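You operate a simulated robot arm through the tools that you are given. There is no shell and no other tool. Be economical: measure what you need, move in short steps, check, and stop when the job is done.

The job below is to be done with a simulated two-armed robot. You get a single attempt, and the scene is never put back.

TASK
Pick up the yellow-lid tub from the side wing of the front table with one hand, pass it to the other hand and put it on the top of the liners table. Set down upright: yellow-lid tub.

The check looks at the end state, three seconds after you hand in, the way a careful person would. Anything else that was tipped, shoved, dropped, spilled or broken makes it a failure. Lids that push on must go on centred and level and be pressed home; caps that screw on are set level and turned clockwise until they are tight.

THE ROBOT
Two 7-joint arms with two-finger parallel grippers on one trunk, on a base that drives. Base frame: it is fixed to the floor where the robot stands at the start and does not move with it; the origin is under the middle of the robot, x ahead of it, y to its left, z up. Units: mm, rad, N and s.
The left shoulder is at the start at [110, 169, 1471], the right one opposite. With the tool pointing down near the work surface each hand reaches from about 280 to 680 mm from the robot's upright axis, wherever it stands, measured 20 degrees to its own side. Places, roughly: top of the liners table [-1700, -1300, 800]. Payload 1.57 kg a hand.
Tool frame (each hand has its own): the origin (TCP) lies between the finger pads and is the grasp point; the fingertips stand 30 mm ahead of it; z points along the fingers, y is the line along which they close. The gripper opens to 80 mm. The fingers are 17 mm wide and 12 mm thick; the gripper's body (40 by 82 mm) begins 80 mm behind the TCP.
Orientation is told as [roll, pitch, yaw] about the base's x, y, z axes, in that order, counted from this pose: with the fingers straight down and closing along the base's y, the tool's x points along the base's -x, its y along +y and its z along -z.

THE INTERFACE
- The arms move only by the tool nudge_tool. It takes "left_increments", "right_increments" or both (then of equal length, played together; a hand with none holds still); each is a list that holds one entry, the list of rows, each a list of 7 numbers: the shift along the base's x, y, z in units of 20 mm (1.0 is 20 mm), then the turn, a rotation vector about the base's x, y, z in units of 4 degrees (1.0 is 4 degrees), then the finger opening in mm, from 0 to 80. In form: [[[dx, dy, dz, ax, ay, az, jaw], ...]]. A call has 1 to 10 rows; each row shifts and turns the commanded pose from where the row before left it. A call with a number of a shift or a turn outside -1 to 1 is refused whole. Each row takes 0.2 s and may step no farther than 50 mm and 0.15 rad from the row before; otherwise, or with a gripper value out of range, the whole call is refused. A pose out of reach is approached as far as the arm can. The call stops where the force on the tool passes 40 N (or 10 N more than at its start, if that is more) or the arm is blocked; 0.2 s more then pass. The fingers move at their own pace (about 72 mm/s each) and stop on an object; they squeeze with about 31 N. The grip force told is the motor's: it shows also when the fingers shut on nothing. Time passes only in rows, and 0.2 s behind the last, so rows that do not move let the fingers close. The reply holds the time, the measured pose of the TCP, the force on the tool along the base axes, the opening and the grip force, in the units named above and with some noise, with the torque about the TCP (base axes, N m) and any sound that the robot's microphone picked up.
- Cameras (640 x 400 px; columns grow to the right, rows downward): "scene" is now at [156.6, 10.2, 1652.9]; the picture's right is [0.15, -0.99, 0.00], its down [-0.77, -0.12, -0.63] and it looks along [0.62, 0.09, -0.78] (base axes); focal length 288 px, centre (320, 200). "left" rides on the left gripper at [72, 7, -122] in its tool frame; the picture's right is [-0.09, 1.00, 0.00], its down [-0.84, -0.08, -0.54] and it looks along [-0.54, -0.05, 0.84] (tool axes); focal length 238 px, centre (320, 200). "right" rides on the right gripper at [72, -7, -122] in its tool frame; the picture's right is [0.09, 1.00, 0.00], its down [-0.84, 0.08, -0.54] and it looks along [-0.54, 0.05, 0.84] (tool axes); focal length 238 px, centre (320, 200). There is no depth. A picture from a camera that has moved, and an enlarged one, comes with that camera's place and axes in the base frame and with its lens.
- get_image(camera): a new picture of that camera. No time passes.
- move_column(by): slides the trunk up (or, below 0, down) by that many mm; the arms and the scene camera ride with it, the base frame stays. It gives what a move gives, with no picture.
- roll_base(legs): drives the robot by 1 to 6 legs, each [ahead, left, turn to the left] in mm, mm and rad, along the robot's own axes; the way and the turn of a leg run together, so that a leg with both is an arc; at most 1500 mm and 3.142 rad a leg. The arms and the cameras ride along, it lands a little off, and it stops where it bumps. It gives what a move gives.
- pan_tilt(pan, tilt): turns the head with the scene camera to pan (to the left, within 1.501 rad either way) and tilt (down, from -0.506 to 1.204), counted from straight ahead of the robot. It gives what a move gives.
- inspect(camera, box): a new picture of the part [left, top, right, bottom] of that camera's present view, enlarged. No time passes.
- sign_off(): hands the job in; it is judged then, once.

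Go step by step. Nothing tells you exact positions but the pictures and the camera data: compare them with the known pose of the tool, close in by small moves and look again before you grip or let go. The budget is 120 turns and 100 pictures, counting those below and the enlarged ones. Unless the task says otherwise, let go and move clear before handing in, and close with one line.

The tools are called after "Emit:" as a command line: name --argument value ..., lists and objects as JSON in quotes. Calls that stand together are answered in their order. nudge_tool: Moves the arms, as the interface text tells. Its arguments: {"type":"object","properties":{"left_increments":{"type":"array","items":{"type":"array","items":{"type":"array","items":{"type":"number"}}}},"right_increments":{"type":"array","items":{"type":"array","items":{"type":"array","items":{"type":"number"}}}}},"required":[]} The other tools are called the same way: move_column (by) slides the trunk up or down; roll_base (legs) drives the base; pan_tilt (pan, tilt) turns the head that bears the scene camera; get_image (camera) takes a picture; inspect (camera, box) takes an enlarged picture of a part of a camera's view; sign_off () hands the job in.

At the start:

```text
t: 0.0
left_tcp_pos: [584.8, 406.3, 1124.4]
left_ee_rot: [-0.003, 0.003, 0.003]
left_ft_force: [0.2, -0.7, 0.0]
left_moment: [0.03, 0.0, 0.01]
left_width: 80.2
left_grip_force: 0.0
right_tcp_pos: [701.3, -116.2, 1017.2]
right_ee_rot: [0.0, 0.001, -0.002]
right_ft_force: [-0.6, 0.4, -0.8]
right_moment: [0.01, 0.03, -0.02]
right_width: 79.8
right_grip_force: 0.0
trunk travel left (down, up): [-785.0, 105.0]
robot x, y, heading: [1.1, -1.4, 0.0]
head pan, tilt: [0.148, 0.894]
```

scene: 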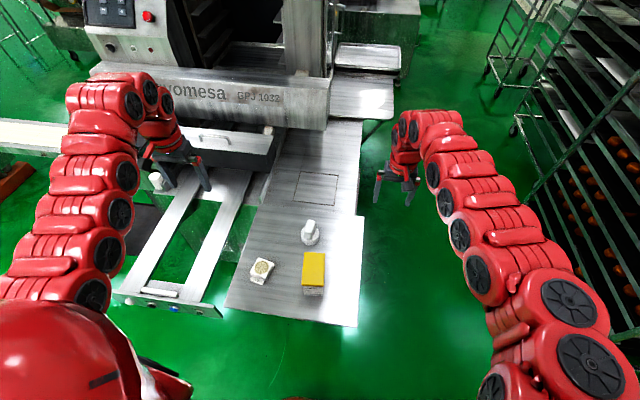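
right: 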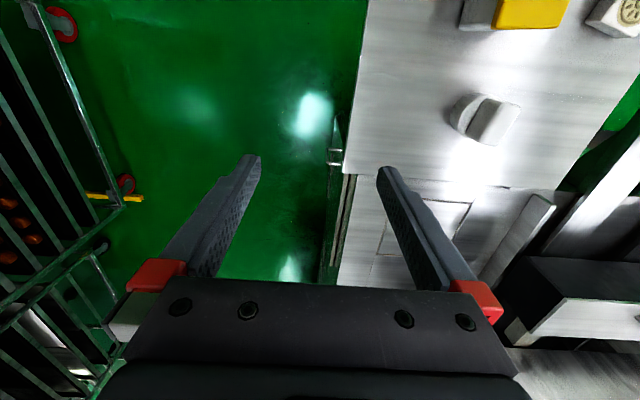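
left: 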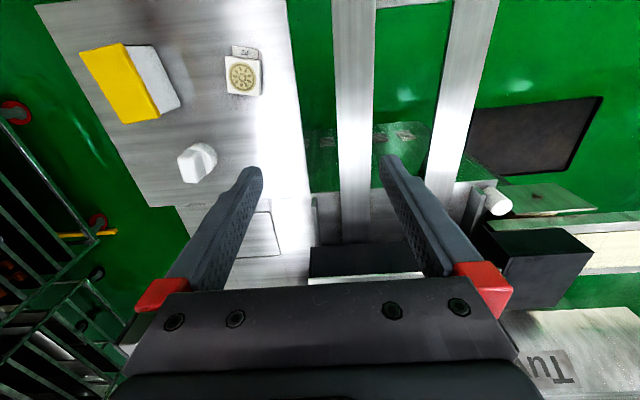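

The yellow-lid tub stands on the near table wing at roughly [525, 80, 830]. I'll zoom in on it to measure it.

Emit:
inspect --camera "scene" --box '[220, 200, 380, 300]'

Emit:
inspect --camera "left" --box '[40, 0, 280, 150]'

Emit:
inspect --camera "right" --box '[400, 0, 640, 150]'

```text
4.00 times, centred on (300, 250) of scene
camera zoom: at [156.6, 10.2, 1652.9], right [0.15, -0.99, 0.0], down [-0.77, -0.12, -0.63], along [0.62, 0.09, -0.78], focal length 1152 px, centre (400, 0)
```

zoom: 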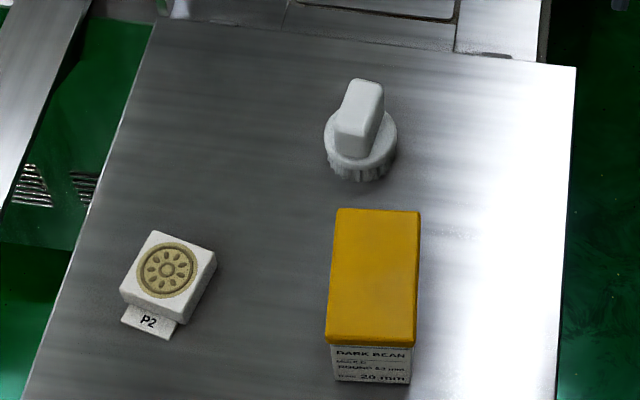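

```text
2.67 times, centred on (160, 75) of left
camera zoom: at [512.8, 414.3, 1246.8], right [0.09, 1.0, 0.0], down [0.84, -0.07, 0.54], along [0.54, -0.05, -0.84], focal length 636 px, centre (747, 533)
```

zoom: 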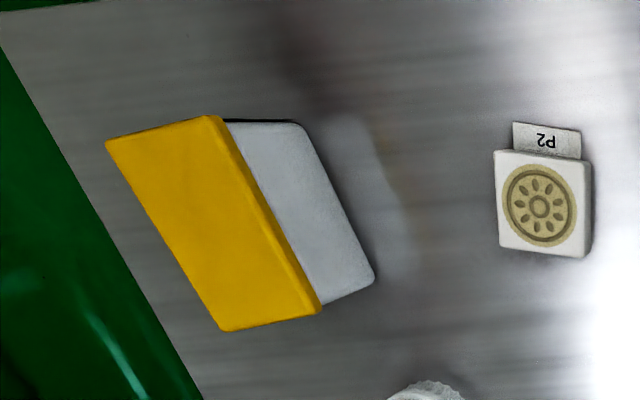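

```text
2.67 times, centred on (520, 75) of right
camera zoom: at [631.0, -122.8, 1138.7], right [-0.09, 1.0, 0.0], down [0.84, 0.08, 0.54], along [0.54, 0.05, -0.84], focal length 636 px, centre (-213, 533)
```

zoom: 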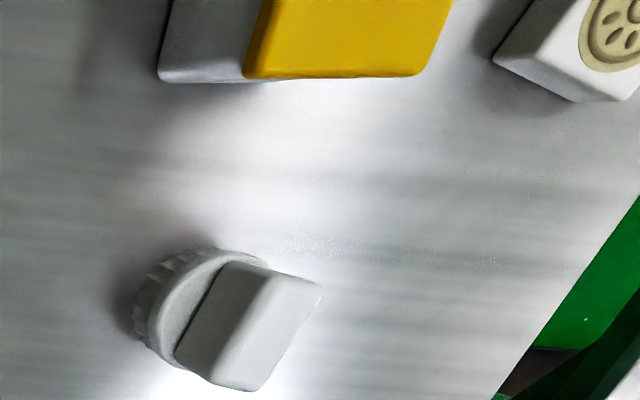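

The lid top is about z 823 with centre near [546, 84], about 107 × 66 mm, its long side along x with a yaw near 0.1. The table is near z 740. I'll use the left hand, leaning back toward the robot, to grip the near end, which leaves the far end free for the right hand.

Emit:
nudge_tool --left_increments '[[[-0.2, -1, -0.4, 0, -0.75, 0.15, 80], [-0.2, -1, -0.4, 0, -0.75, 0.15, 80], [-0.2, -1, -0.4, 0, -0.75, 0.15, 80], [-0.2, -1, -0.4, 0, -0.75, 0.15, 80], [-0.2, -1, -0.4, 0, -0.75, 0.15, 80], [-0.2, -1, -0.4, 0, -0.75, 0.15, 80], [-0.2, -1, -0.4, 0, -0.75, 0.15, 80], [-0.2, -1, -0.4, 0, -0.75, 0.15, 80], [-0.2, -1, -0.4, 0, -0.75, 0.15, 80], [-0.2, -1, -0.4, 0, -0.75, 0.15, 80]]]'

```text
t: 2.2
left_tcp_pos: [584.8, 405.7, 1125.5]
left_ee_rot: [-0.001, 0.001, 0.003]
left_ft_force: [-0.3, -0.1, -0.7]
left_moment: [0.02, 0.0, 0.0]
left_width: 79.9
left_grip_force: 0.0
left hand out of reach, approached as far as the arm can: row 1, 2, 3, 4, 5, 6, 7, 8, 9, 10
right_tcp_pos: [701.5, -116.2, 1016.9]
right_ee_rot: [-0.001, 0.0, -0.002]
right_ft_force: [0.0, 0.2, 0.4]
right_moment: [-0.05, 0.0, 0.0]
right_width: 80.1
right_grip_force: 0.1
trunk travel left (down, up): [-785.0, 105.0]
robot x, y, heading: [-2.2, 0.1, 0.0]
head pan, tilt: [0.148, 0.894]
```

The arm didn't move at all, so I'll test a plain shift without turning.

Emit:
nudge_tool --left_increments '[[[-0.5, -1, -0.5, 0, 0, 0, 80], [-0.5, -1, -0.5, 0, 0, 0, 80]]]'

```text
t: 2.8
left_tcp_pos: [584.1, 406.9, 1123.9]
left_ee_rot: [0.0, 0.002, 0.003]
left_ft_force: [-0.6, 0.2, 1.0]
left_moment: [-0.02, -0.01, 0.0]
left_width: 80.3
left_grip_force: 0.0
left hand out of reach, approached as far as the arm can: row 1, 2
right_tcp_pos: [701.1, -116.1, 1017.1]
right_ee_rot: [0.0, 0.0, -0.001]
right_ft_force: [0.3, 0.0, -0.5]
right_moment: [0.0, -0.03, -0.03]
right_width: 80.0
right_grip_force: 0.0
trunk travel left (down, up): [-785.0, 105.0]
robot x, y, heading: [1.1, 1.5, -0.003]
head pan, tilt: [0.148, 0.894]
```

Still stuck; I'll probe with single-axis small moves.

Emit:
nudge_tool --left_increments '[[[0, 0, -1, 0, 0, 0, 80]]]' --right_increments '[[[-1, 0, 0, 0, 0, 0, 80]]]'

Emit:
nudge_tool --left_increments '[[[1, 0, 0, 0, 0, 0, 80]]]' --right_increments '[[[0, 0, 1, 0, 0, 0, 80]]]'

Emit:
nudge_tool --left_increments '[[[0, 0, 1, 0, 0, 0, 80]]]'

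```text
t: 3.2
left_tcp_pos: [584.4, 406.1, 1116.5]
left_ee_rot: [-0.004, 0.003, 0.009]
left_ft_force: [-0.2, 0.1, 0.8]
left_moment: [0.03, 0.0, 0.01]
left_width: 79.9
left_grip_force: 0.0
left hand out of reach, approached as far as the arm can: row 1
right_tcp_pos: [678.8, -116.9, 1017.5]
right_ee_rot: [-0.002, 0.0, 0.0]
right_ft_force: [-0.1, 0.6, 0.6]
right_moment: [0.01, 0.0, -0.02]
right_width: 80.0
right_grip_force: 0.0
trunk travel left (down, up): [-785.0, 105.0]
robot x, y, heading: [1.0, 1.4, 0.005]
head pan, tilt: [0.148, 0.894]
```

```text
t: 3.6
left_tcp_pos: [606.1, 404.5, 1113.8]
left_ee_rot: [0.0, 0.001, 0.005]
left_ft_force: [0.7, -0.2, -0.1]
left_moment: [0.0, 0.0, -0.03]
left_width: 79.8
left_grip_force: 0.1
right_tcp_pos: [681.3, -115.9, 1036.8]
right_ee_rot: [-0.001, 0.005, 0.0]
right_ft_force: [0.9, 0.7, -0.2]
right_moment: [0.0, 0.02, 0.03]
right_width: 80.2
right_grip_force: 0.0
trunk travel left (down, up): [-785.0, 105.0]
robot x, y, heading: [-3.0, 2.4, -0.004]
head pan, tilt: [0.148, 0.894]
```

```text
t: 4.0
left_tcp_pos: [604.8, 405.0, 1134.6]
left_ee_rot: [-0.004, 0.001, 0.002]
left_ft_force: [-0.1, 0.0, -0.1]
left_moment: [0.0, 0.02, 0.02]
left_width: 80.2
left_grip_force: 0.0
right_tcp_pos: [680.9, -115.8, 1038.7]
right_ee_rot: [0.001, -0.001, -0.001]
right_ft_force: [-0.2, -0.6, 0.5]
right_moment: [-0.01, 0.0, -0.01]
right_width: 79.9
right_grip_force: 0.1
trunk travel left (down, up): [-785.0, 105.0]
robot x, y, heading: [0.5, -2.9, 0.003]
head pan, tilt: [0.148, 0.894]
```

The left arm was at its inner limit (folded elbow). I'll move it outward/down first, then sideways.

Emit:
nudge_tool --left_increments '[[[0.5, 0, -1, 0, 0, 0, 80], [0.5, -0.5, -1, 0, 0, 0, 80], [0, -1, -1, 0, 0, 0, 80], [0, -1, -1, 0, 0, 0, 80], [0, -1, -1, 0, 0, 0, 80], [0, -1, -0.5, 0, 0, 0, 80]]]'

```text
t: 5.4
left_tcp_pos: [624.7, 317.8, 1024.7]
left_ee_rot: [-0.002, 0.001, 0.003]
left_ft_force: [-0.3, -1.1, 0.1]
left_moment: [0.02, 0.01, 0.0]
left_width: 80.1
left_grip_force: 0.0
right_tcp_pos: [680.4, -117.3, 1037.7]
right_ee_rot: [0.0, -0.001, -0.002]
right_ft_force: [0.5, -0.3, 1.2]
right_moment: [-0.02, -0.03, -0.05]
right_width: 79.7
right_grip_force: 0.1
trunk travel left (down, up): [-785.0, 105.0]
robot x, y, heading: [-1.6, 1.2, 0.004]
head pan, tilt: [0.148, 0.894]
```

Works now. I'll continue toward a point above the tub.

Emit:
nudge_tool --left_increments '[[[0, -1, -0.5, 0, 0, 0.15, 80], [0, -1, -0.5, 0, 0, 0.15, 80], [0, -1, -0.5, 0, 0, 0.15, 80], [0, -1, -0.5, 0, 0, 0.15, 80], [0, -1, -0.5, 0, 0, 0.15, 80], [-0.5, -1, -0.5, 0, 0, 0.15, 80], [-0.5, -1, -0.5, 0, 0, 0.15, 80], [-0.5, -1, -0.5, 0, 0, 0.15, 80], [-0.5, -1, 0, 0, 0, 0.15, 80], [-0.5, -1, 0, 0, 0, 0.15, 80]]]'

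Emit:
nudge_tool --left_increments '[[[-0.5, -0.5, 0, 0, -0.75, 0, 80], [-0.5, -0.5, 0, 0, -0.75, 0, 80], [-0.5, -0.5, 0, 0, -0.75, 0, 80], [-0.5, -0.25, 0, 0, -0.75, 0, 80], [-0.5, 0, 0, 0, -0.75, 0, 80], [-0.5, 0, 0, 0, -0.75, 0, 80], [-0.5, 0, 0, 0, -0.75, 0, 80], [-0.25, 0, 0, 0, -0.75, 0, 80], [0, 0, 0, 0, -0.75, 0, 80], [0, 0, 0, 0, -0.75, 0, 80]]]'

Emit:
get_image --camera "left"

Emit:
get_image --camera "scene"

```text
t: 7.6
left_tcp_pos: [574.2, 114.2, 943.7]
left_ee_rot: [-0.002, 0.001, 0.107]
left_ft_force: [-0.8, -0.7, 0.4]
left_moment: [0.02, -0.02, -0.03]
left_width: 79.7
left_grip_force: 0.1
right_tcp_pos: [681.1, -116.2, 1038.0]
right_ee_rot: [0.001, -0.001, 0.0]
right_ft_force: [0.2, -0.8, 0.8]
right_moment: [0.04, -0.03, -0.01]
right_width: 79.9
right_grip_force: 0.0
trunk travel left (down, up): [-785.0, 105.0]
robot x, y, heading: [-0.7, 4.1, -0.001]
head pan, tilt: [0.148, 0.894]
```

```text
t: 9.8
left_tcp_pos: [499.1, 80.8, 945.1]
left_ee_rot: [-0.064, -0.52, 0.124]
left_ft_force: [0.5, 0.1, 0.6]
left_moment: [0.0, 0.0, -0.01]
left_width: 80.1
left_grip_force: 0.0
right_tcp_pos: [680.0, -115.3, 1038.1]
right_ee_rot: [0.0, -0.001, 0.0]
right_ft_force: [0.3, -0.5, -0.7]
right_moment: [-0.02, 0.02, 0.02]
right_width: 80.2
right_grip_force: 0.0
trunk travel left (down, up): [-785.0, 105.0]
robot x, y, heading: [1.9, -2.1, -0.003]
head pan, tilt: [0.148, 0.894]
```

```text
93 pictures are left
camera left: at [375.4, 81.2, 1014.2], right [-0.01, 1.0, -0.01], down [0.46, 0.01, 0.89], along [0.89, 0.01, -0.46], focal length 238 px, centre (320, 200)
```

left: 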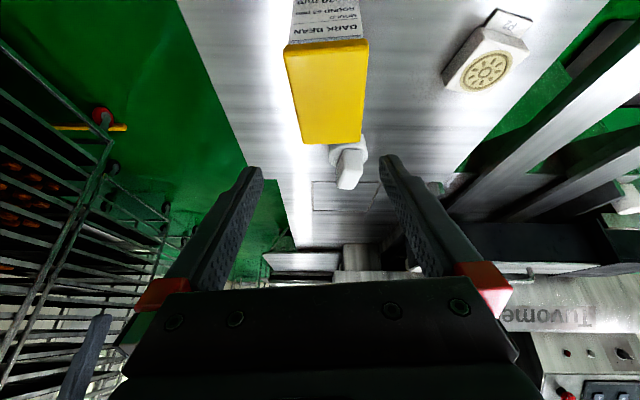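

```text
92 pictures are left
camera scene: at [156.1, 10.2, 1653.0], right [0.15, -0.99, 0.0], down [-0.77, -0.12, -0.63], along [0.62, 0.09, -0.78], focal length 288 px, centre (320, 200)
```

scene: 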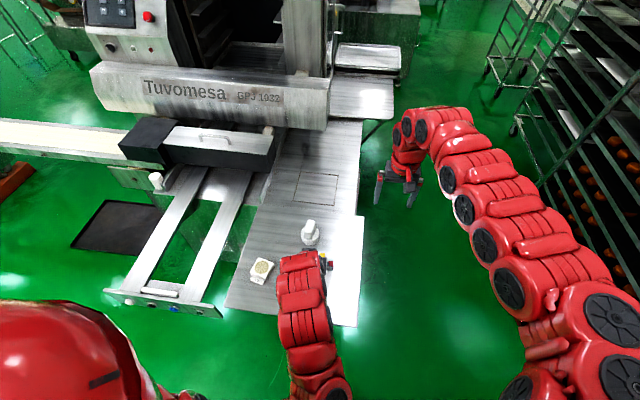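

The hand is over the near end. I'll zoom on the lid to get accurate corners.

Emit:
inspect --camera "left" --box '[240, 0, 432, 160]'

```text
2.50 times, centred on (336, 80) of left
camera zoom: at [375.4, 81.2, 1014.2], right [-0.01, 1.0, -0.01], down [0.46, 0.01, 0.89], along [0.89, 0.01, -0.46], focal length 596 px, centre (280, 500)
```

zoom: 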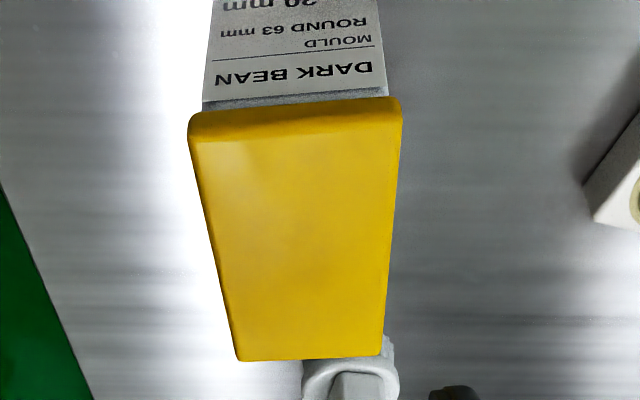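

From this view the lid spans near-mid [490, 87] to far-mid [597, 97]. I'll level the closing axis and come down just above the lid at about [518, 90], then look.

Emit:
nudge_tool --left_increments '[[[0.25, 0.1, -0.75, 0.2, 0, 0, 80], [0.25, 0.1, -0.75, 0.2, 0, 0, 80], [0.25, 0.1, -0.75, 0.2, 0, 0, 80], [0.25, 0.15, -0.75, 0.2, 0, 0, 80], [0, 0, -0.75, 0, 0, 0, 80]]]'

Emit:
get_image --camera "left"

```text
t: 11.0
left_tcp_pos: [521.9, 89.1, 869.3]
left_ee_rot: [0.0, -0.525, 0.093]
left_ft_force: [-0.1, -0.2, 0.1]
left_moment: [-0.03, -0.02, 0.0]
left_width: 80.2
left_grip_force: 0.1
right_tcp_pos: [679.9, -115.7, 1037.3]
right_ee_rot: [0.0, 0.001, -0.001]
right_ft_force: [-0.1, -0.1, 0.1]
right_moment: [0.02, 0.0, -0.04]
right_width: 80.1
right_grip_force: 0.0
trunk travel left (down, up): [-785.0, 105.0]
robot x, y, heading: [3.5, 0.4, 0.002]
head pan, tilt: [0.148, 0.894]
```

```text
90 pictures are left
camera left: at [396.7, 85.6, 938.8], right [-0.01, 1.0, 0.05], down [0.46, -0.04, 0.89], along [0.89, 0.03, -0.46], focal length 238 px, centre (320, 200)
```

left: 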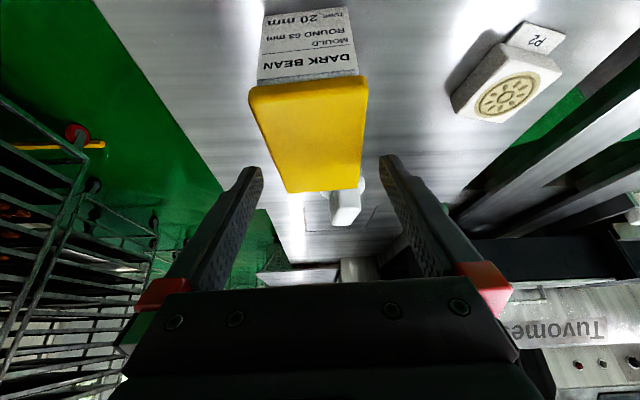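

Alignment agrees (axis at y≈89 here). Going straight down to grip height, watching contact.

Emit:
nudge_tool --left_increments '[[[0, 0, -0.7, 0, 0, 0.1, 80], [0, 0, -0.7, 0, 0, 0.1, 80], [0, 0, -0.7, 0, 0, 0, 80]]]'

Emit:
get_image --camera "left"

```text
t: 11.8
left_tcp_pos: [519.6, 90.3, 828.0]
left_ee_rot: [-0.001, -0.526, 0.11]
left_ft_force: [0.3, 0.7, -0.7]
left_moment: [0.02, 0.0, 0.0]
left_width: 80.1
left_grip_force: 0.1
right_tcp_pos: [680.2, -116.3, 1037.8]
right_ee_rot: [-0.001, 0.0, -0.002]
right_ft_force: [-0.3, 0.6, 0.6]
right_moment: [0.04, -0.02, -0.05]
right_width: 80.2
right_grip_force: 0.0
trunk travel left (down, up): [-785.0, 105.0]
robot x, y, heading: [-0.8, 0.6, 0.001]
head pan, tilt: [0.148, 0.894]
```

```text
89 pictures are left
camera left: at [396.2, 84.7, 897.5], right [-0.03, 1.0, 0.04], down [0.46, -0.03, 0.89], along [0.89, 0.04, -0.46], focal length 238 px, centre (320, 200)
```

left: 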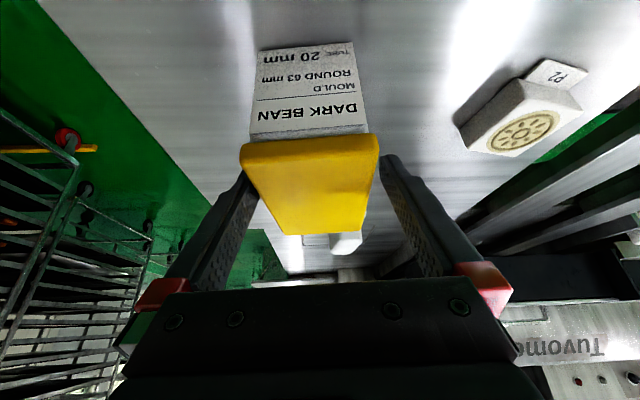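

The fingers straddle the tub with even clearance. Down another 46 mm, then close.

Emit:
nudge_tool --left_increments '[[[0, 0, -0.8, 0, 0, 0, 80], [0, 0, -0.8, 0, 0, 0, 80], [0, 0, -0.7, 0, 0, 0, 80], [0, 0, 0, 0, 0, 0, 60], [0, 0, 0, 0, 0, 0, 40], [0, 0, 0, 0, 0, 0, 40], [0, 0, 0, 0, 0, 0, 40]]]'

Emit:
get_image --camera "left"

```text
t: 13.4
left_tcp_pos: [518.9, 91.1, 779.9]
left_ee_rot: [-0.001, -0.522, 0.106]
left_ft_force: [0.2, -0.3, -0.3]
left_moment: [-0.04, -0.02, -0.07]
left_width: 68.0
left_grip_force: 30.7
right_tcp_pos: [678.8, -116.2, 1037.0]
right_ee_rot: [0.001, 0.0, 0.0]
right_ft_force: [-0.9, 0.3, 0.1]
right_moment: [-0.03, -0.02, 0.03]
right_width: 80.1
right_grip_force: 0.0
trunk travel left (down, up): [-785.0, 105.0]
robot x, y, heading: [2.9, -2.4, 0.001]
head pan, tilt: [0.148, 0.894]
```

```text
88 pictures are left
camera left: at [395.4, 85.9, 849.7], right [-0.03, 1.0, 0.05], down [0.46, -0.03, 0.89], along [0.89, 0.04, -0.46], focal length 238 px, centre (320, 200)
```

left: 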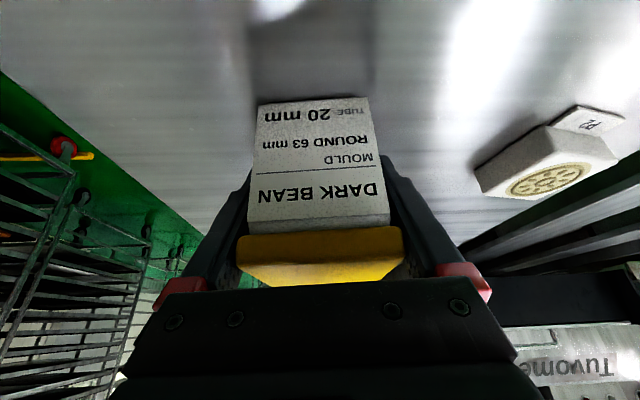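

Gripped at 68 mm (the lid rim is the widest part). I'll lift slowly and check that the whole tub comes along.

Emit:
nudge_tool --left_increments '[[[0, 0, 0.3, 0, 0, 0, 30], [0, 0, 0.3, 0, 0, 0, 30], [0, 0, 0.4, 0, 0, 0, 30], [0, 0, 0.5, 0, 0, 0, 30]]]'

Emit:
get_image --camera "left"

Emit:
get_image --camera "right"

```text
t: 14.4
left_tcp_pos: [520.6, 89.3, 810.8]
left_ee_rot: [0.0, -0.524, 0.106]
left_ft_force: [-0.8, 1.1, -3.2]
left_moment: [-0.01, 0.06, 0.03]
left_width: 68.1
left_grip_force: 31.1
right_tcp_pos: [680.4, -116.0, 1037.8]
right_ee_rot: [-0.001, 0.0, 0.001]
right_ft_force: [0.2, 0.4, 0.2]
right_moment: [-0.02, 0.0, -0.02]
right_width: 80.1
right_grip_force: 0.0
trunk travel left (down, up): [-785.0, 105.0]
robot x, y, heading: [-2.1, -0.3, 0.0]
head pan, tilt: [0.148, 0.894]
```

```text
87 pictures are left
camera left: at [397.0, 85.0, 880.3], right [-0.03, 1.0, 0.05], down [0.46, -0.03, 0.89], along [0.89, 0.04, -0.46], focal length 238 px, centre (320, 200)
```

left: 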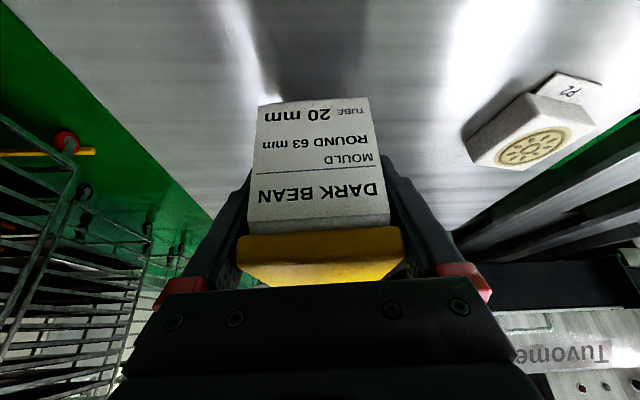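

```text
86 pictures are left
camera right: at [609.2, -122.3, 1159.8], right [-0.09, 1.0, 0.0], down [0.84, 0.08, 0.54], along [0.54, 0.05, -0.84], focal length 238 px, centre (320, 200)
```

right: 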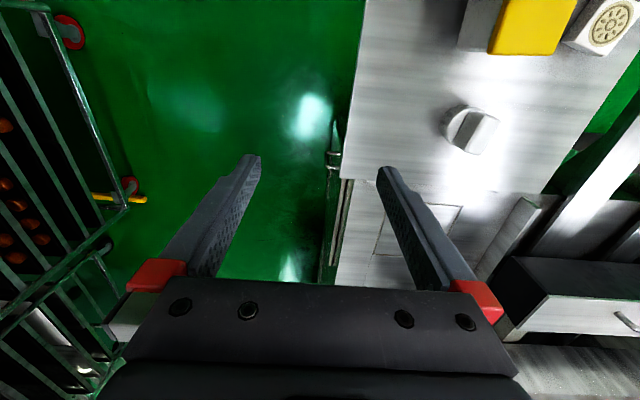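

The tub lifts cleanly (about 0.3 kg, no slip). I'll raise it further and start turning the tub across the robot while the right hand turns the opposite way.

Emit:
nudge_tool --left_increments '[[[0, 0, 1, 0, 0, 0, 30], [0, 0, 1, 0, 0, 0, 30], [0, 0, 1, 0, 0, 0, 30], [0, 0, 1, 0, 0, 0, 30], [0, 0, 1, 0, 0, 0, 30], [0, 0.3, 0, 0, 0, -1, 30], [0, 0.3, 0, 0, 0, -1, 30], [0, 0.3, 0, 0, 0, -1, 30], [0, 0.3, 0, 0, 0, -1, 30], [0, 0.3, 0, 0, 0, -1, 30]]]' --right_increments '[[[0, -0.5, -0.4, 0, 0, 1, 80], [0, -0.5, -0.4, 0, 0, 1, 80], [0, -0.5, -0.4, 0, 0, 1, 80], [0, -0.5, -0.4, 0, 0, 1, 80], [0, -0.5, -0.4, 0, 0, 1, 80], [0, -0.5, -0.4, 0, 0, 1, 80], [0, -0.5, -0.4, 0, 0, 1, 80], [-0.5, -0.5, -0.4, 0, 0, 1, 80], [-0.5, 0, -0.4, 0, 0, 1, 80], [-0.5, 0, -0.4, 0, 0, 1, 80]]]'

Emit:
nudge_tool --left_increments '[[[0, 0.3, 0, 0, 0, -1, 30], [0, 0.3, 0, 0, 0, -1, 30], [0, 0.3, 0, 0, 0, -1, 30], [0, 0.3, 0, 0, 0, -1, 30], [0, 0, 0, 0, 0, -1, 30], [0, 0, 0, 0, 0, -1, 30], [0, 0, 0, 0, 0, -1, 30], [0, 0, 0, 0, 0, -1, 30], [0, 0, 0, 0, 0, -1, 30], [0, 0, 0, 0, 0, -1, 30]]]' --right_increments '[[[-0.5, 0, 0, 0, 0, 1, 80], [-0.5, 0, 0, 0, 0, 1, 80], [-0.5, 0, 0, 0, 0, 1, 80], [-0.5, 0, 0, 0, 0, 1, 80], [-0.5, 0, 0, 0, 0, 1, 80], [-0.5, 0, 0, 0, 0, 1, 80], [-0.5, 0, 0, 0, 0, 1, 80], [-0.5, 0, 0, 0, 0, 1, 80], [-0.5, 0, 0, 0, 0, 1, 80], [0, 0, 0, 0, 0, 1, 80]]]'

Emit:
get_image --camera "scene"

```text
t: 16.6
left_tcp_pos: [518.8, 122.3, 912.3]
left_ee_rot: [0.0, -0.523, -0.242]
left_ft_force: [0.0, -0.1, -3.9]
left_moment: [0.03, 0.1, 0.0]
left_width: 68.3
left_grip_force: 31.0
right_tcp_pos: [653.3, -195.9, 956.6]
right_ee_rot: [0.001, 0.001, 0.699]
right_ft_force: [0.2, -0.3, -0.5]
right_moment: [-0.02, 0.0, 0.01]
right_width: 79.9
right_grip_force: 0.1
trunk travel left (down, up): [-785.0, 105.0]
robot x, y, heading: [1.7, -0.3, -0.001]
head pan, tilt: [0.148, 0.894]
```

```text
t: 18.8
left_tcp_pos: [520.0, 145.4, 910.8]
left_ee_rot: [-0.001, -0.524, -0.94]
left_ft_force: [0.0, 0.2, -3.7]
left_moment: [0.06, 0.06, 0.03]
left_width: 68.1
left_grip_force: 31.2
right_tcp_pos: [604.3, -199.7, 932.8]
right_ee_rot: [0.003, -0.001, 1.396]
right_ft_force: [0.6, -0.4, 0.2]
right_moment: [-0.02, 0.0, -0.01]
right_width: 80.4
right_grip_force: 0.1
right hand out of reach, approached as far as the arm can: row 4, 5, 6, 7, 8, 9
trunk travel left (down, up): [-785.0, 105.0]
robot x, y, heading: [-1.6, 4.8, -0.003]
head pan, tilt: [0.148, 0.894]
```

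```text
85 pictures are left
camera scene: at [157.3, 10.6, 1652.9], right [0.15, -0.99, 0.0], down [-0.77, -0.12, -0.63], along [0.62, 0.09, -0.78], focal length 288 px, centre (320, 200)
```

scene: 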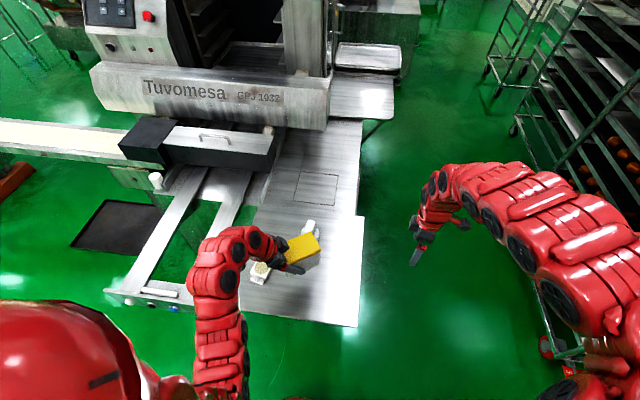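

The right hand can't come closer than x≈604 here, so I'll make the exchange at about x 605. I'll finish the turn and lean the right hand.

Emit:
nudge_tool --left_increments '[[[0.8, 0, 0, 0, 0, -1, 30], [0.8, 0, 0, 0, 0, -1, 30], [0.8, 0, 0, 0, 0, -1, 30], [0.8, 0, 0, 0, 0, -1, 30], [0.8, 0, 0, 0, 0, -1, 30], [0.2, -0.2, 0, 0, 0, -1, 30], [0, -0.2, 0, 0, 0, -1, 30], [0, -0.2, 0, 0, 0, -1, 30], [0, -0.2, 0, 0, 0, -1, 30], [0, -0.2, 0, 0, 0, 0, 30]]]' --right_increments '[[[0.1, 0, 0, 0, 0, 1, 80], [0.1, 0, 0, 0, 0, 1, 80], [0, 0, 0, 0, 0, 0.5, 80], [0, 0, 0, 1, 0, 0, 80], [0, 0, 0, 1, 0, 0, 80], [0, 0, 0, 1, 0, 0, 80], [0, 0, 0, 1, 0, 0, 80], [0, 0, 0, 1, 0, 0, 80], [0, 0, 0, 1, 0, 0, 80], [0, 0, 0, 1, 0, 0, 80]]]'

Emit:
get_image --camera "scene"

Emit:
get_image --camera "right"

```text
t: 21.0
left_tcp_pos: [602.2, 124.8, 911.7]
left_ee_rot: [-0.002, -0.526, -1.57]
left_ft_force: [0.3, -0.1, -3.2]
left_moment: [0.06, -0.02, -0.02]
left_width: 68.4
left_grip_force: 30.8
right_tcp_pos: [607.3, -200.2, 934.3]
right_ee_rot: [0.0, -0.489, 1.567]
right_ft_force: [0.4, -0.6, -1.2]
right_moment: [0.04, 0.0, 0.03]
right_width: 79.9
right_grip_force: 0.1
trunk travel left (down, up): [-785.0, 105.0]
robot x, y, heading: [-0.8, -1.9, 0.003]
head pan, tilt: [0.148, 0.894]
```

```text
84 pictures are left
camera scene: at [157.0, 9.5, 1652.9], right [0.15, -0.99, 0.0], down [-0.77, -0.12, -0.63], along [0.62, 0.09, -0.78], focal length 288 px, centre (320, 200)
```

scene: 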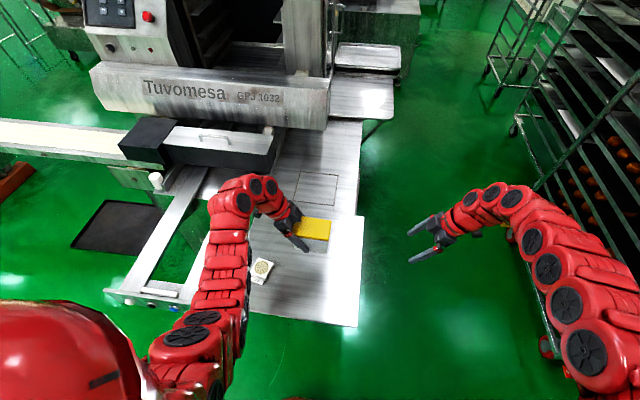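

```text
83 pictures are left
camera right: at [615.0, -319.7, 1007.6], right [-1.0, -0.08, -0.04], down [-0.08, 0.48, 0.87], along [-0.05, 0.87, -0.49], focal length 238 px, centre (320, 200)
```

right: 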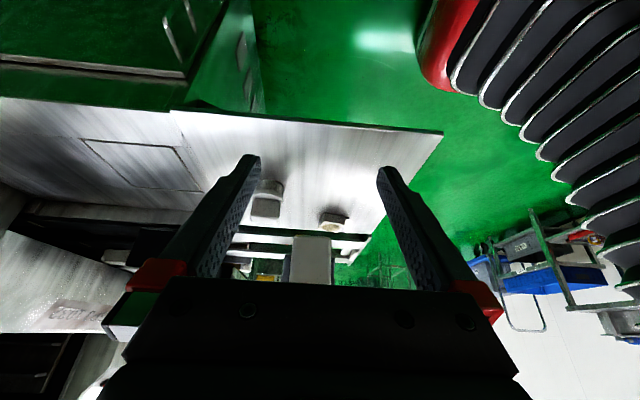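

As predicted, the tub's free end is visible between the right fingers. I'll shift the tub toward the middle and bring the right hand in line, stopping short.

Emit:
nudge_tool --left_increments '[[[0, -0.5, 0, 0, 0, 0, 30], [0, -0.5, 0, 0, 0, 0, 30], [0, -0.5, 0, 0, 0, 0, 30], [0, -0.5, 0, 0, 0, 0, 30], [0, -0.5, 0, 0, 0, 0, 30], [0, -0.5, 0, 0, 0, 0, 30], [0, -0.5, 0, 0, 0, 0, 30], [0, -0.5, 0, 0, 0, 0, 30]]]' --right_increments '[[[-0.05, 0.5, 0, 0.5, 0, 0, 80], [0, 0.5, -0.1, 0, 0, 0, 80], [-0.05, 0.5, -0.2, 0, 0, 0, 80], [-0.05, 0.5, -0.2, 0, 0, 0, 80], [-0.05, 0.5, -0.2, 0, 0, 0, 80], [-0.05, 0.5, -0.2, 0, 0, 0, 80], [0, 0.5, -0.2, 0, 0, 0, 80], [0, 0.5, 0, 0, 0, 0, 80]]]'

Emit:
get_image --camera "right"

Emit:
get_image --camera "scene"

```text
t: 22.8
left_tcp_pos: [602.6, 43.4, 910.5]
left_ee_rot: [-0.002, -0.526, -1.567]
left_ft_force: [0.1, 0.8, -3.8]
left_moment: [0.1, 0.0, -0.01]
left_width: 67.8
left_grip_force: 31.4
right_tcp_pos: [603.6, -119.7, 910.7]
right_ee_rot: [0.002, -0.525, 1.569]
right_ft_force: [-0.8, 0.2, 0.2]
right_moment: [-0.01, -0.01, -0.01]
right_width: 79.7
right_grip_force: 0.1
trunk travel left (down, up): [-785.0, 105.0]
robot x, y, heading: [-0.2, 1.6, -0.004]
head pan, tilt: [0.148, 0.894]
```

```text
82 pictures are left
camera right: at [611.0, -242.5, 979.9], right [-1.0, -0.08, -0.05], down [-0.08, 0.45, 0.89], along [-0.05, 0.89, -0.46], focal length 238 px, centre (320, 200)
```

right: 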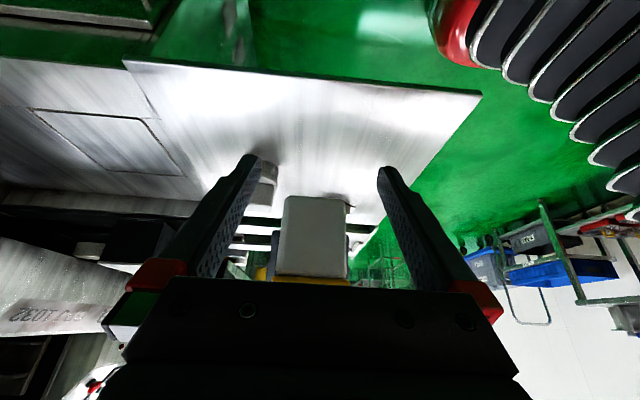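

```text
81 pictures are left
camera scene: at [157.0, 9.9, 1652.9], right [0.15, -0.99, 0.0], down [-0.77, -0.12, -0.63], along [0.62, 0.09, -0.78], focal length 288 px, centre (320, 200)
```

scene: 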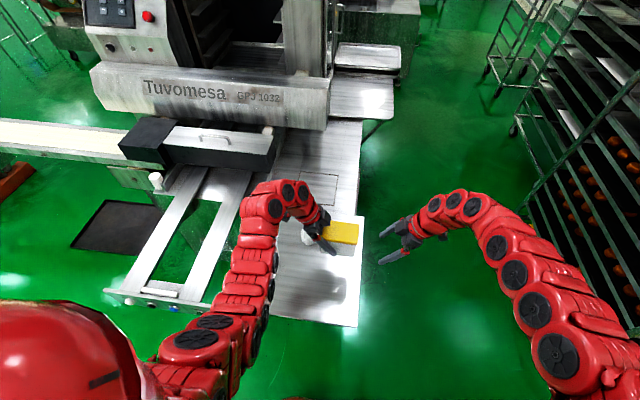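

Aligned in x and z. Advancing to straddle the tub's free end.

Emit:
nudge_tool --right_increments '[[[0, 0.5, 0, 0, 0, 0, 80], [0, 0.5, 0, 0, 0, 0, 80], [0, 0.5, 0, 0, 0, 0, 80], [0, 0.5, 0, 0, 0, 0, 80], [0, 0.5, 0, 0, 0, 0, 80], [0, 0.5, 0, 0, 0, 0, 80], [0, 0.5, 0, 0, 0, 0, 80]]]'

Emit:
get_image --camera "right"

Emit:
inspect --camera "scene" --box '[280, 180, 440, 280]'

```text
t: 24.4
left_tcp_pos: [602.3, 43.7, 909.8]
left_ee_rot: [-0.002, -0.524, -1.567]
left_ft_force: [1.0, -0.1, -4.5]
left_moment: [0.08, -0.03, -0.03]
left_width: 68.0
left_grip_force: 31.7
right_tcp_pos: [601.2, -49.8, 910.2]
right_ee_rot: [0.002, -0.524, 1.57]
right_ft_force: [-0.2, 0.4, -0.1]
right_moment: [-0.01, 0.03, -0.01]
right_width: 80.3
right_grip_force: 0.1
trunk travel left (down, up): [-785.0, 105.0]
robot x, y, heading: [2.1, -3.1, -0.001]
head pan, tilt: [0.148, 0.894]
```

```text
80 pictures are left
camera right: at [609.8, -172.6, 980.2], right [-1.0, -0.08, -0.04], down [-0.08, 0.45, 0.89], along [-0.05, 0.89, -0.46], focal length 238 px, centre (320, 200)
```

right: 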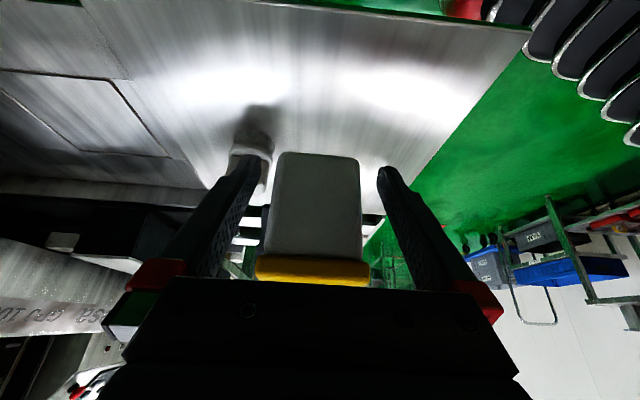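

```text
4.00 times, centred on (360, 230) of scene
camera zoom: at [157.3, 10.5, 1652.9], right [0.15, -0.99, 0.0], down [-0.77, -0.12, -0.63], along [0.62, 0.09, -0.78], focal length 1152 px, centre (160, 80)
```

zoom: 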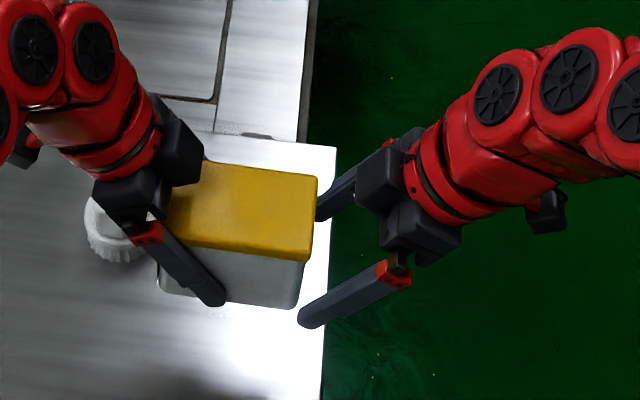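

Straddling nicely. Advance the last 38 mm and close the right gripper.

Emit:
nudge_tool --right_increments '[[[0, 0.5, 0, 0, 0, 0, 80], [0, 0.5, 0, 0, 0, 0, 80], [0, 0.5, 0, 0, 0, 0, 80], [0, 0.4, 0, 0, 0, 0, 80]]]'

Emit:
get_image --camera "right"

Emit:
inspect --camera "scene" --box '[280, 180, 440, 280]'

```text
t: 25.4
left_tcp_pos: [603.5, 43.6, 910.2]
left_ee_rot: [-0.002, -0.525, -1.568]
left_ft_force: [0.1, -0.3, -4.2]
left_moment: [0.14, -0.03, 0.0]
left_width: 67.8
left_grip_force: 31.1
right_tcp_pos: [603.7, -10.2, 909.6]
right_ee_rot: [0.001, -0.524, 1.568]
right_ft_force: [0.7, 0.5, 1.0]
right_moment: [-0.03, 0.0, 0.0]
right_width: 80.1
right_grip_force: 0.1
trunk travel left (down, up): [-785.0, 105.0]
robot x, y, heading: [-1.3, 1.0, 0.0]
head pan, tilt: [0.148, 0.894]
```

```text
78 pictures are left
camera right: at [611.2, -132.8, 979.5], right [-1.0, -0.08, -0.05], down [-0.08, 0.45, 0.89], along [-0.05, 0.89, -0.46], focal length 238 px, centre (320, 200)
```

right: 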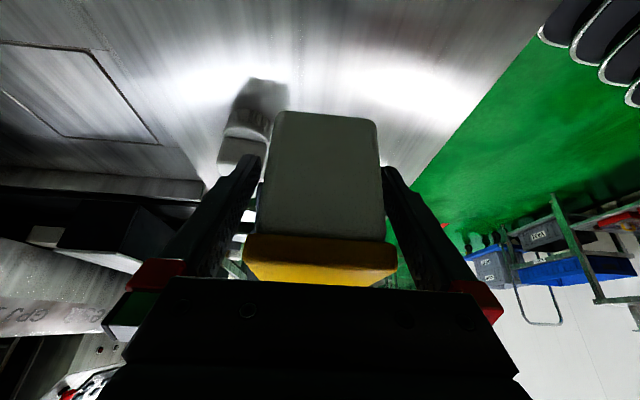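

```text
4.00 times, centred on (360, 230) of scene
camera zoom: at [157.3, 10.5, 1652.9], right [0.15, -0.99, 0.0], down [-0.77, -0.12, -0.63], along [0.62, 0.09, -0.78], focal length 1152 px, centre (160, 80)
```

zoom: 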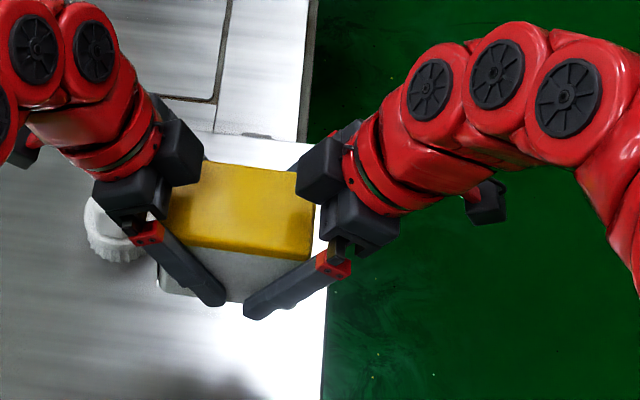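

Both hands are on the tub with clearance. Closing the right gripper.

Emit:
nudge_tool --right_increments '[[[0, 0, 0, 0, 0, 0, 60], [0, 0, 0, 0, 0, 0, 40], [0, 0, 0, 0, 0, 0, 30], [0, 0, 0, 0, 0, 0, 30]]]'

```text
t: 26.4
left_tcp_pos: [603.4, 43.9, 910.8]
left_ee_rot: [0.0, -0.525, -1.568]
left_ft_force: [6.3, 1.1, -4.0]
left_moment: [0.0, 0.11, 0.18]
left_width: 67.5
left_grip_force: 31.1
right_tcp_pos: [603.5, -9.7, 909.0]
right_ee_rot: [0.002, -0.523, 1.569]
right_ft_force: [-6.6, -1.0, -0.2]
right_moment: [0.11, -0.15, 0.16]
right_width: 68.1
right_grip_force: 31.0
trunk travel left (down, up): [-785.0, 105.0]
robot x, y, heading: [-0.5, 1.0, 0.001]
head pan, tilt: [0.148, 0.894]
```

Right hand has a firm grip (68 mm, 31 N). I'll open the left hand and withdraw it along +y.

Emit:
nudge_tool --left_increments '[[[0, 0, 0, 0, 0, 0, 50], [0, 0, 0, 0, 0, 0, 80], [0, 0, 0, 0, 0, 0, 80], [0, 0.3, 0, 0, 0, 0, 80], [0, 0.5, 0, 0, 0, 0, 80], [0, 0.5, 0, 0, 0, 0, 80], [0, 0.5, 0, 0, 0, 0, 80]]]'

Emit:
get_image --camera "right"

Emit:
get_image --camera "scene"

```text
t: 28.0
left_tcp_pos: [604.5, 80.5, 912.6]
left_ee_rot: [0.001, -0.526, -1.568]
left_ft_force: [0.3, -0.2, 0.7]
left_moment: [-0.03, 0.02, 0.01]
left_width: 79.9
left_grip_force: 0.2
right_tcp_pos: [602.5, -9.5, 910.2]
right_ee_rot: [0.002, -0.525, 1.57]
right_ft_force: [0.1, 0.3, 0.5]
right_moment: [-0.1, 0.01, 0.02]
right_width: 67.7
right_grip_force: 31.0
trunk travel left (down, up): [-785.0, 105.0]
robot x, y, heading: [-2.9, 2.6, -0.003]
head pan, tilt: [0.148, 0.894]
```

```text
76 pictures are left
camera right: at [611.0, -132.9, 979.5], right [-1.0, -0.08, -0.04], down [-0.08, 0.45, 0.89], along [-0.05, 0.89, -0.46], focal length 238 px, centre (320, 200)
```

right: 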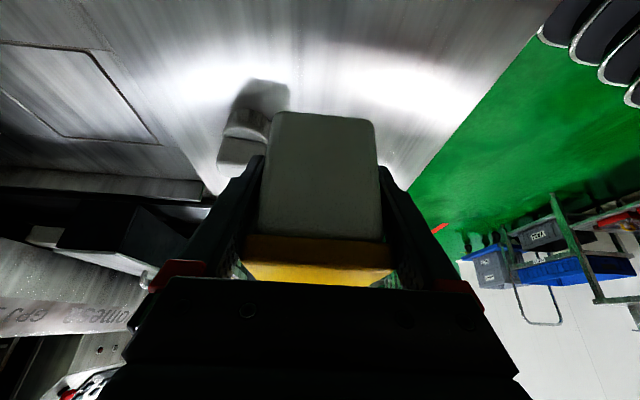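

```text
75 pictures are left
camera scene: at [157.2, 10.5, 1652.9], right [0.15, -0.99, 0.0], down [-0.77, -0.12, -0.63], along [0.62, 0.09, -0.78], focal length 288 px, centre (320, 200)
```

scene: 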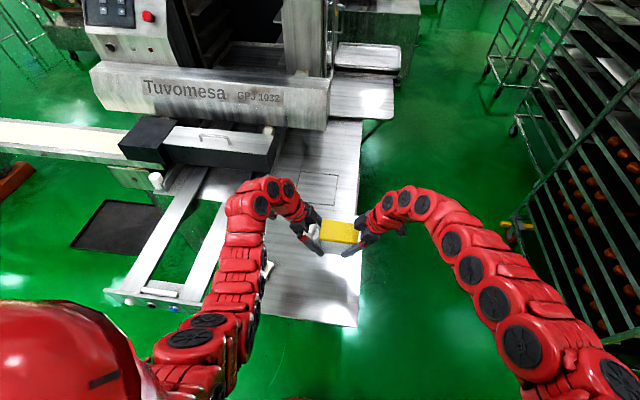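

The tub is held by the right hand. I'll withdraw the left hand fully.

Emit:
nudge_tool --left_increments '[[[0, 0.7, 0, 0, 0, 0, 80], [0, 0.8, 0, 0, 0, 0, 80], [0, 1, 0, 0, 0, 0, 80], [0, 1, 0, 0, 0, 0, 80], [0, 1, 0, 0, 0, 0, 80], [0, 1, 0, 0, 0, 0, 80], [0, 1, 0, 0, 0, 0, 80]]]'

Emit:
get_image --camera "left"

Emit:
inspect --camera "scene" --box '[280, 180, 440, 280]'

```text
t: 29.6
left_tcp_pos: [604.0, 211.3, 909.1]
left_ee_rot: [0.001, -0.525, -1.57]
left_ft_force: [0.4, -0.1, 0.0]
left_moment: [-0.01, -0.02, -0.01]
left_width: 80.2
left_grip_force: 0.1
right_tcp_pos: [602.8, -10.3, 909.6]
right_ee_rot: [0.003, -0.523, 1.568]
right_ft_force: [0.0, 1.2, -0.3]
right_moment: [-0.12, 0.01, 0.03]
right_width: 67.7
right_grip_force: 30.9
trunk travel left (down, up): [-785.0, 105.0]
robot x, y, heading: [-0.1, -1.3, -0.001]
head pan, tilt: [0.148, 0.894]
```

```text
74 pictures are left
camera left: at [610.2, 336.4, 979.7], right [1.0, -0.08, 0.05], down [-0.08, -0.45, 0.89], along [-0.05, -0.89, -0.46], focal length 238 px, centre (320, 200)
```

left: 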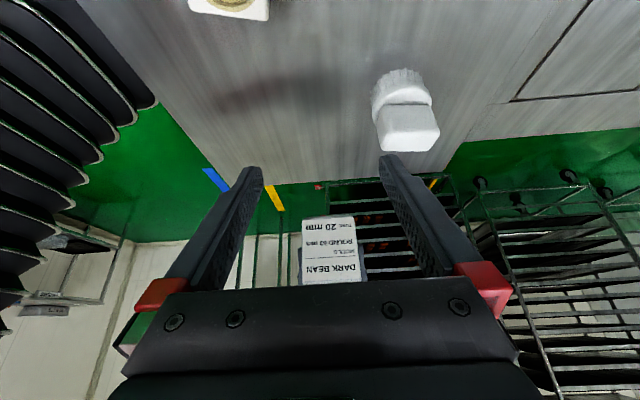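

```text
4.00 times, centred on (360, 230) of scene
camera zoom: at [157.4, 10.7, 1652.9], right [0.15, -0.99, 0.0], down [-0.77, -0.12, -0.63], along [0.62, 0.09, -0.78], focal length 1152 px, centre (160, 80)
```

zoom: 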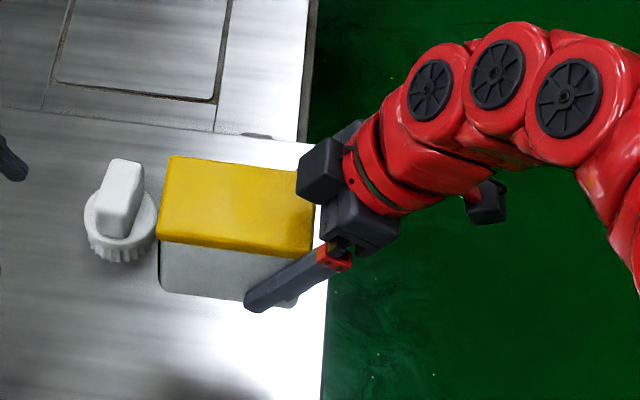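

Tub held level by the right hand alone. Now I'll look to the sides/back before driving.

Emit:
pan_tilt --pan -1.5 --tilt 0.45

Emit:
get_image --camera "scene"

Emit:
pan_tilt --pan 1.5 --tilt 0.45

Emit:
get_image --camera "scene"

```text
t: 31.3
left_tcp_pos: [604.2, 212.1, 910.5]
left_ee_rot: [-0.001, -0.525, -1.569]
left_ft_force: [-0.1, 0.1, 0.5]
left_moment: [0.0, 0.02, 0.01]
left_width: 80.1
left_grip_force: 0.2
right_tcp_pos: [603.5, -10.2, 909.6]
right_ee_rot: [0.001, -0.524, 1.568]
right_ft_force: [-0.6, 0.5, 0.5]
right_moment: [-0.11, 0.02, 0.01]
right_width: 67.6
right_grip_force: 31.2
trunk travel left (down, up): [-785.0, 105.0]
robot x, y, heading: [-1.3, -1.9, 0.003]
head pan, tilt: [-1.499, 0.45]
```

```text
72 pictures are left
camera scene: at [88.9, -92.7, 1690.8], right [-1.0, -0.07, 0.0], down [-0.03, 0.43, -0.9], along [0.06, -0.9, -0.44], focal length 288 px, centre (320, 200)
```

scene: 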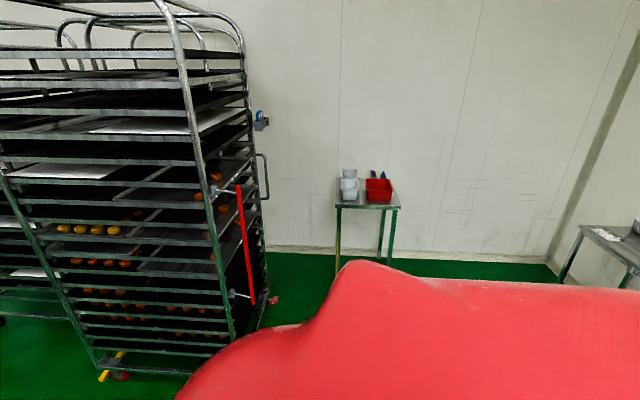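

```text
t: 33.9
left_tcp_pos: [604.6, 209.9, 911.1]
left_ee_rot: [-0.001, -0.525, -1.569]
left_ft_force: [0.2, 0.3, -0.7]
left_moment: [0.01, -0.03, 0.01]
left_width: 80.0
left_grip_force: 0.1
right_tcp_pos: [604.0, -10.3, 910.2]
right_ee_rot: [0.001, -0.526, 1.569]
right_ft_force: [0.1, -0.1, -0.4]
right_moment: [-0.12, -0.01, 0.02]
right_width: 67.8
right_grip_force: 31.1
trunk travel left (down, up): [-785.0, 105.0]
robot x, y, heading: [1.6, 2.3, 0.002]
head pan, tilt: [1.499, 0.45]
```

```text
71 pictures are left
camera scene: at [88.8, 90.6, 1690.8], right [1.0, -0.07, 0.0], down [-0.03, -0.43, -0.9], along [0.06, 0.9, -0.44], focal length 288 px, centre (320, 200)
```

scene: 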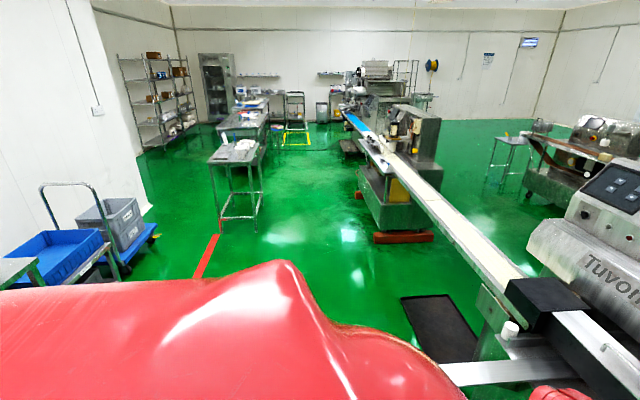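

The liners table is just visible at the far right edge behind me. I'll back away from the front table, turn right, and look.

Emit:
roll_base --legs '[[-350, 0, 0], [0, 0, -1.2]]'

Emit:
pan_tilt --pan -1.1 --tilt 0.5

Emit:
get_image --camera "scene"

Emit:
get_image --camera "right"

```text
t: 39.1
left_tcp_pos: [84.3, -473.4, 909.7]
left_ee_rot: [-0.002, -0.525, -2.74]
left_ft_force: [-0.1, -0.4, -1.1]
left_moment: [0.02, -0.03, -0.01]
left_width: 79.9
left_grip_force: 0.1
right_tcp_pos: [-119.5, -559.9, 910.2]
right_ee_rot: [0.002, -0.524, 0.401]
right_ft_force: [-0.4, 0.2, -0.6]
right_moment: [-0.05, 0.14, -0.01]
right_width: 67.7
right_grip_force: 31.3
trunk travel left (down, up): [-785.0, 105.0]
robot x, y, heading: [-343.9, 1.1, -1.171]
head pan, tilt: [1.499, 0.45]
```

```text
t: 41.4
left_tcp_pos: [85.0, -473.9, 911.1]
left_ee_rot: [-0.001, -0.526, -2.74]
left_ft_force: [-0.3, -0.5, -0.5]
left_moment: [-0.01, -0.02, 0.01]
left_width: 79.7
left_grip_force: 0.0
right_tcp_pos: [-118.6, -559.4, 910.3]
right_ee_rot: [0.003, -0.524, 0.4]
right_ft_force: [0.1, 0.7, 0.4]
right_moment: [-0.06, 0.11, -0.01]
right_width: 67.7
right_grip_force: 30.8
trunk travel left (down, up): [-785.0, 105.0]
robot x, y, heading: [-347.6, -0.4, -1.171]
head pan, tilt: [-1.1, 0.499]
```

```text
70 pictures are left
camera scene: at [-370.9, -145.7, 1686.3], right [-0.77, 0.64, 0.0], down [0.31, 0.37, -0.88], along [-0.56, -0.67, -0.48], focal length 288 px, centre (320, 200)
```

scene: 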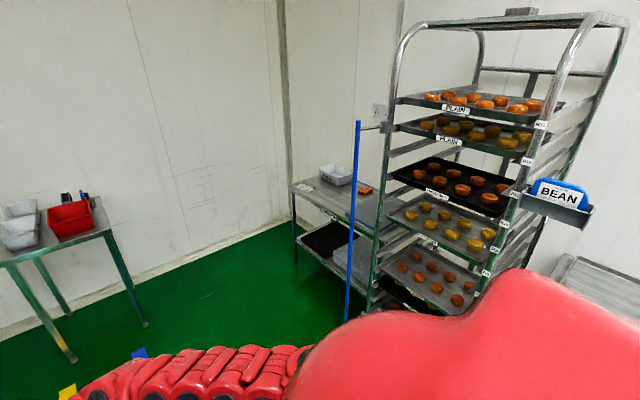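

```text
69 pictures are left
camera right: at [-228.8, -613.8, 979.5], right [-0.46, 0.89, -0.04], down [0.39, 0.25, 0.89], along [0.8, 0.39, -0.46], focal length 238 px, centre (320, 200)
```

right: 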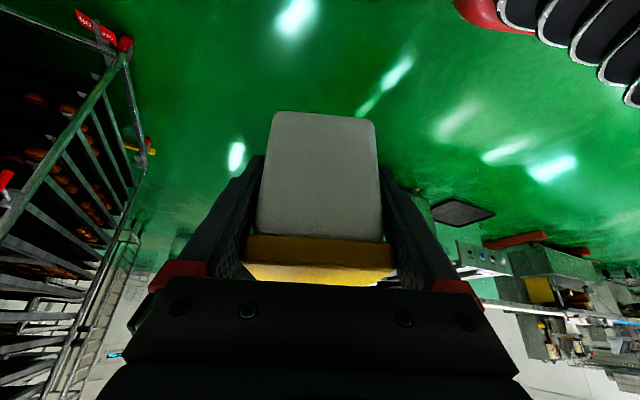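

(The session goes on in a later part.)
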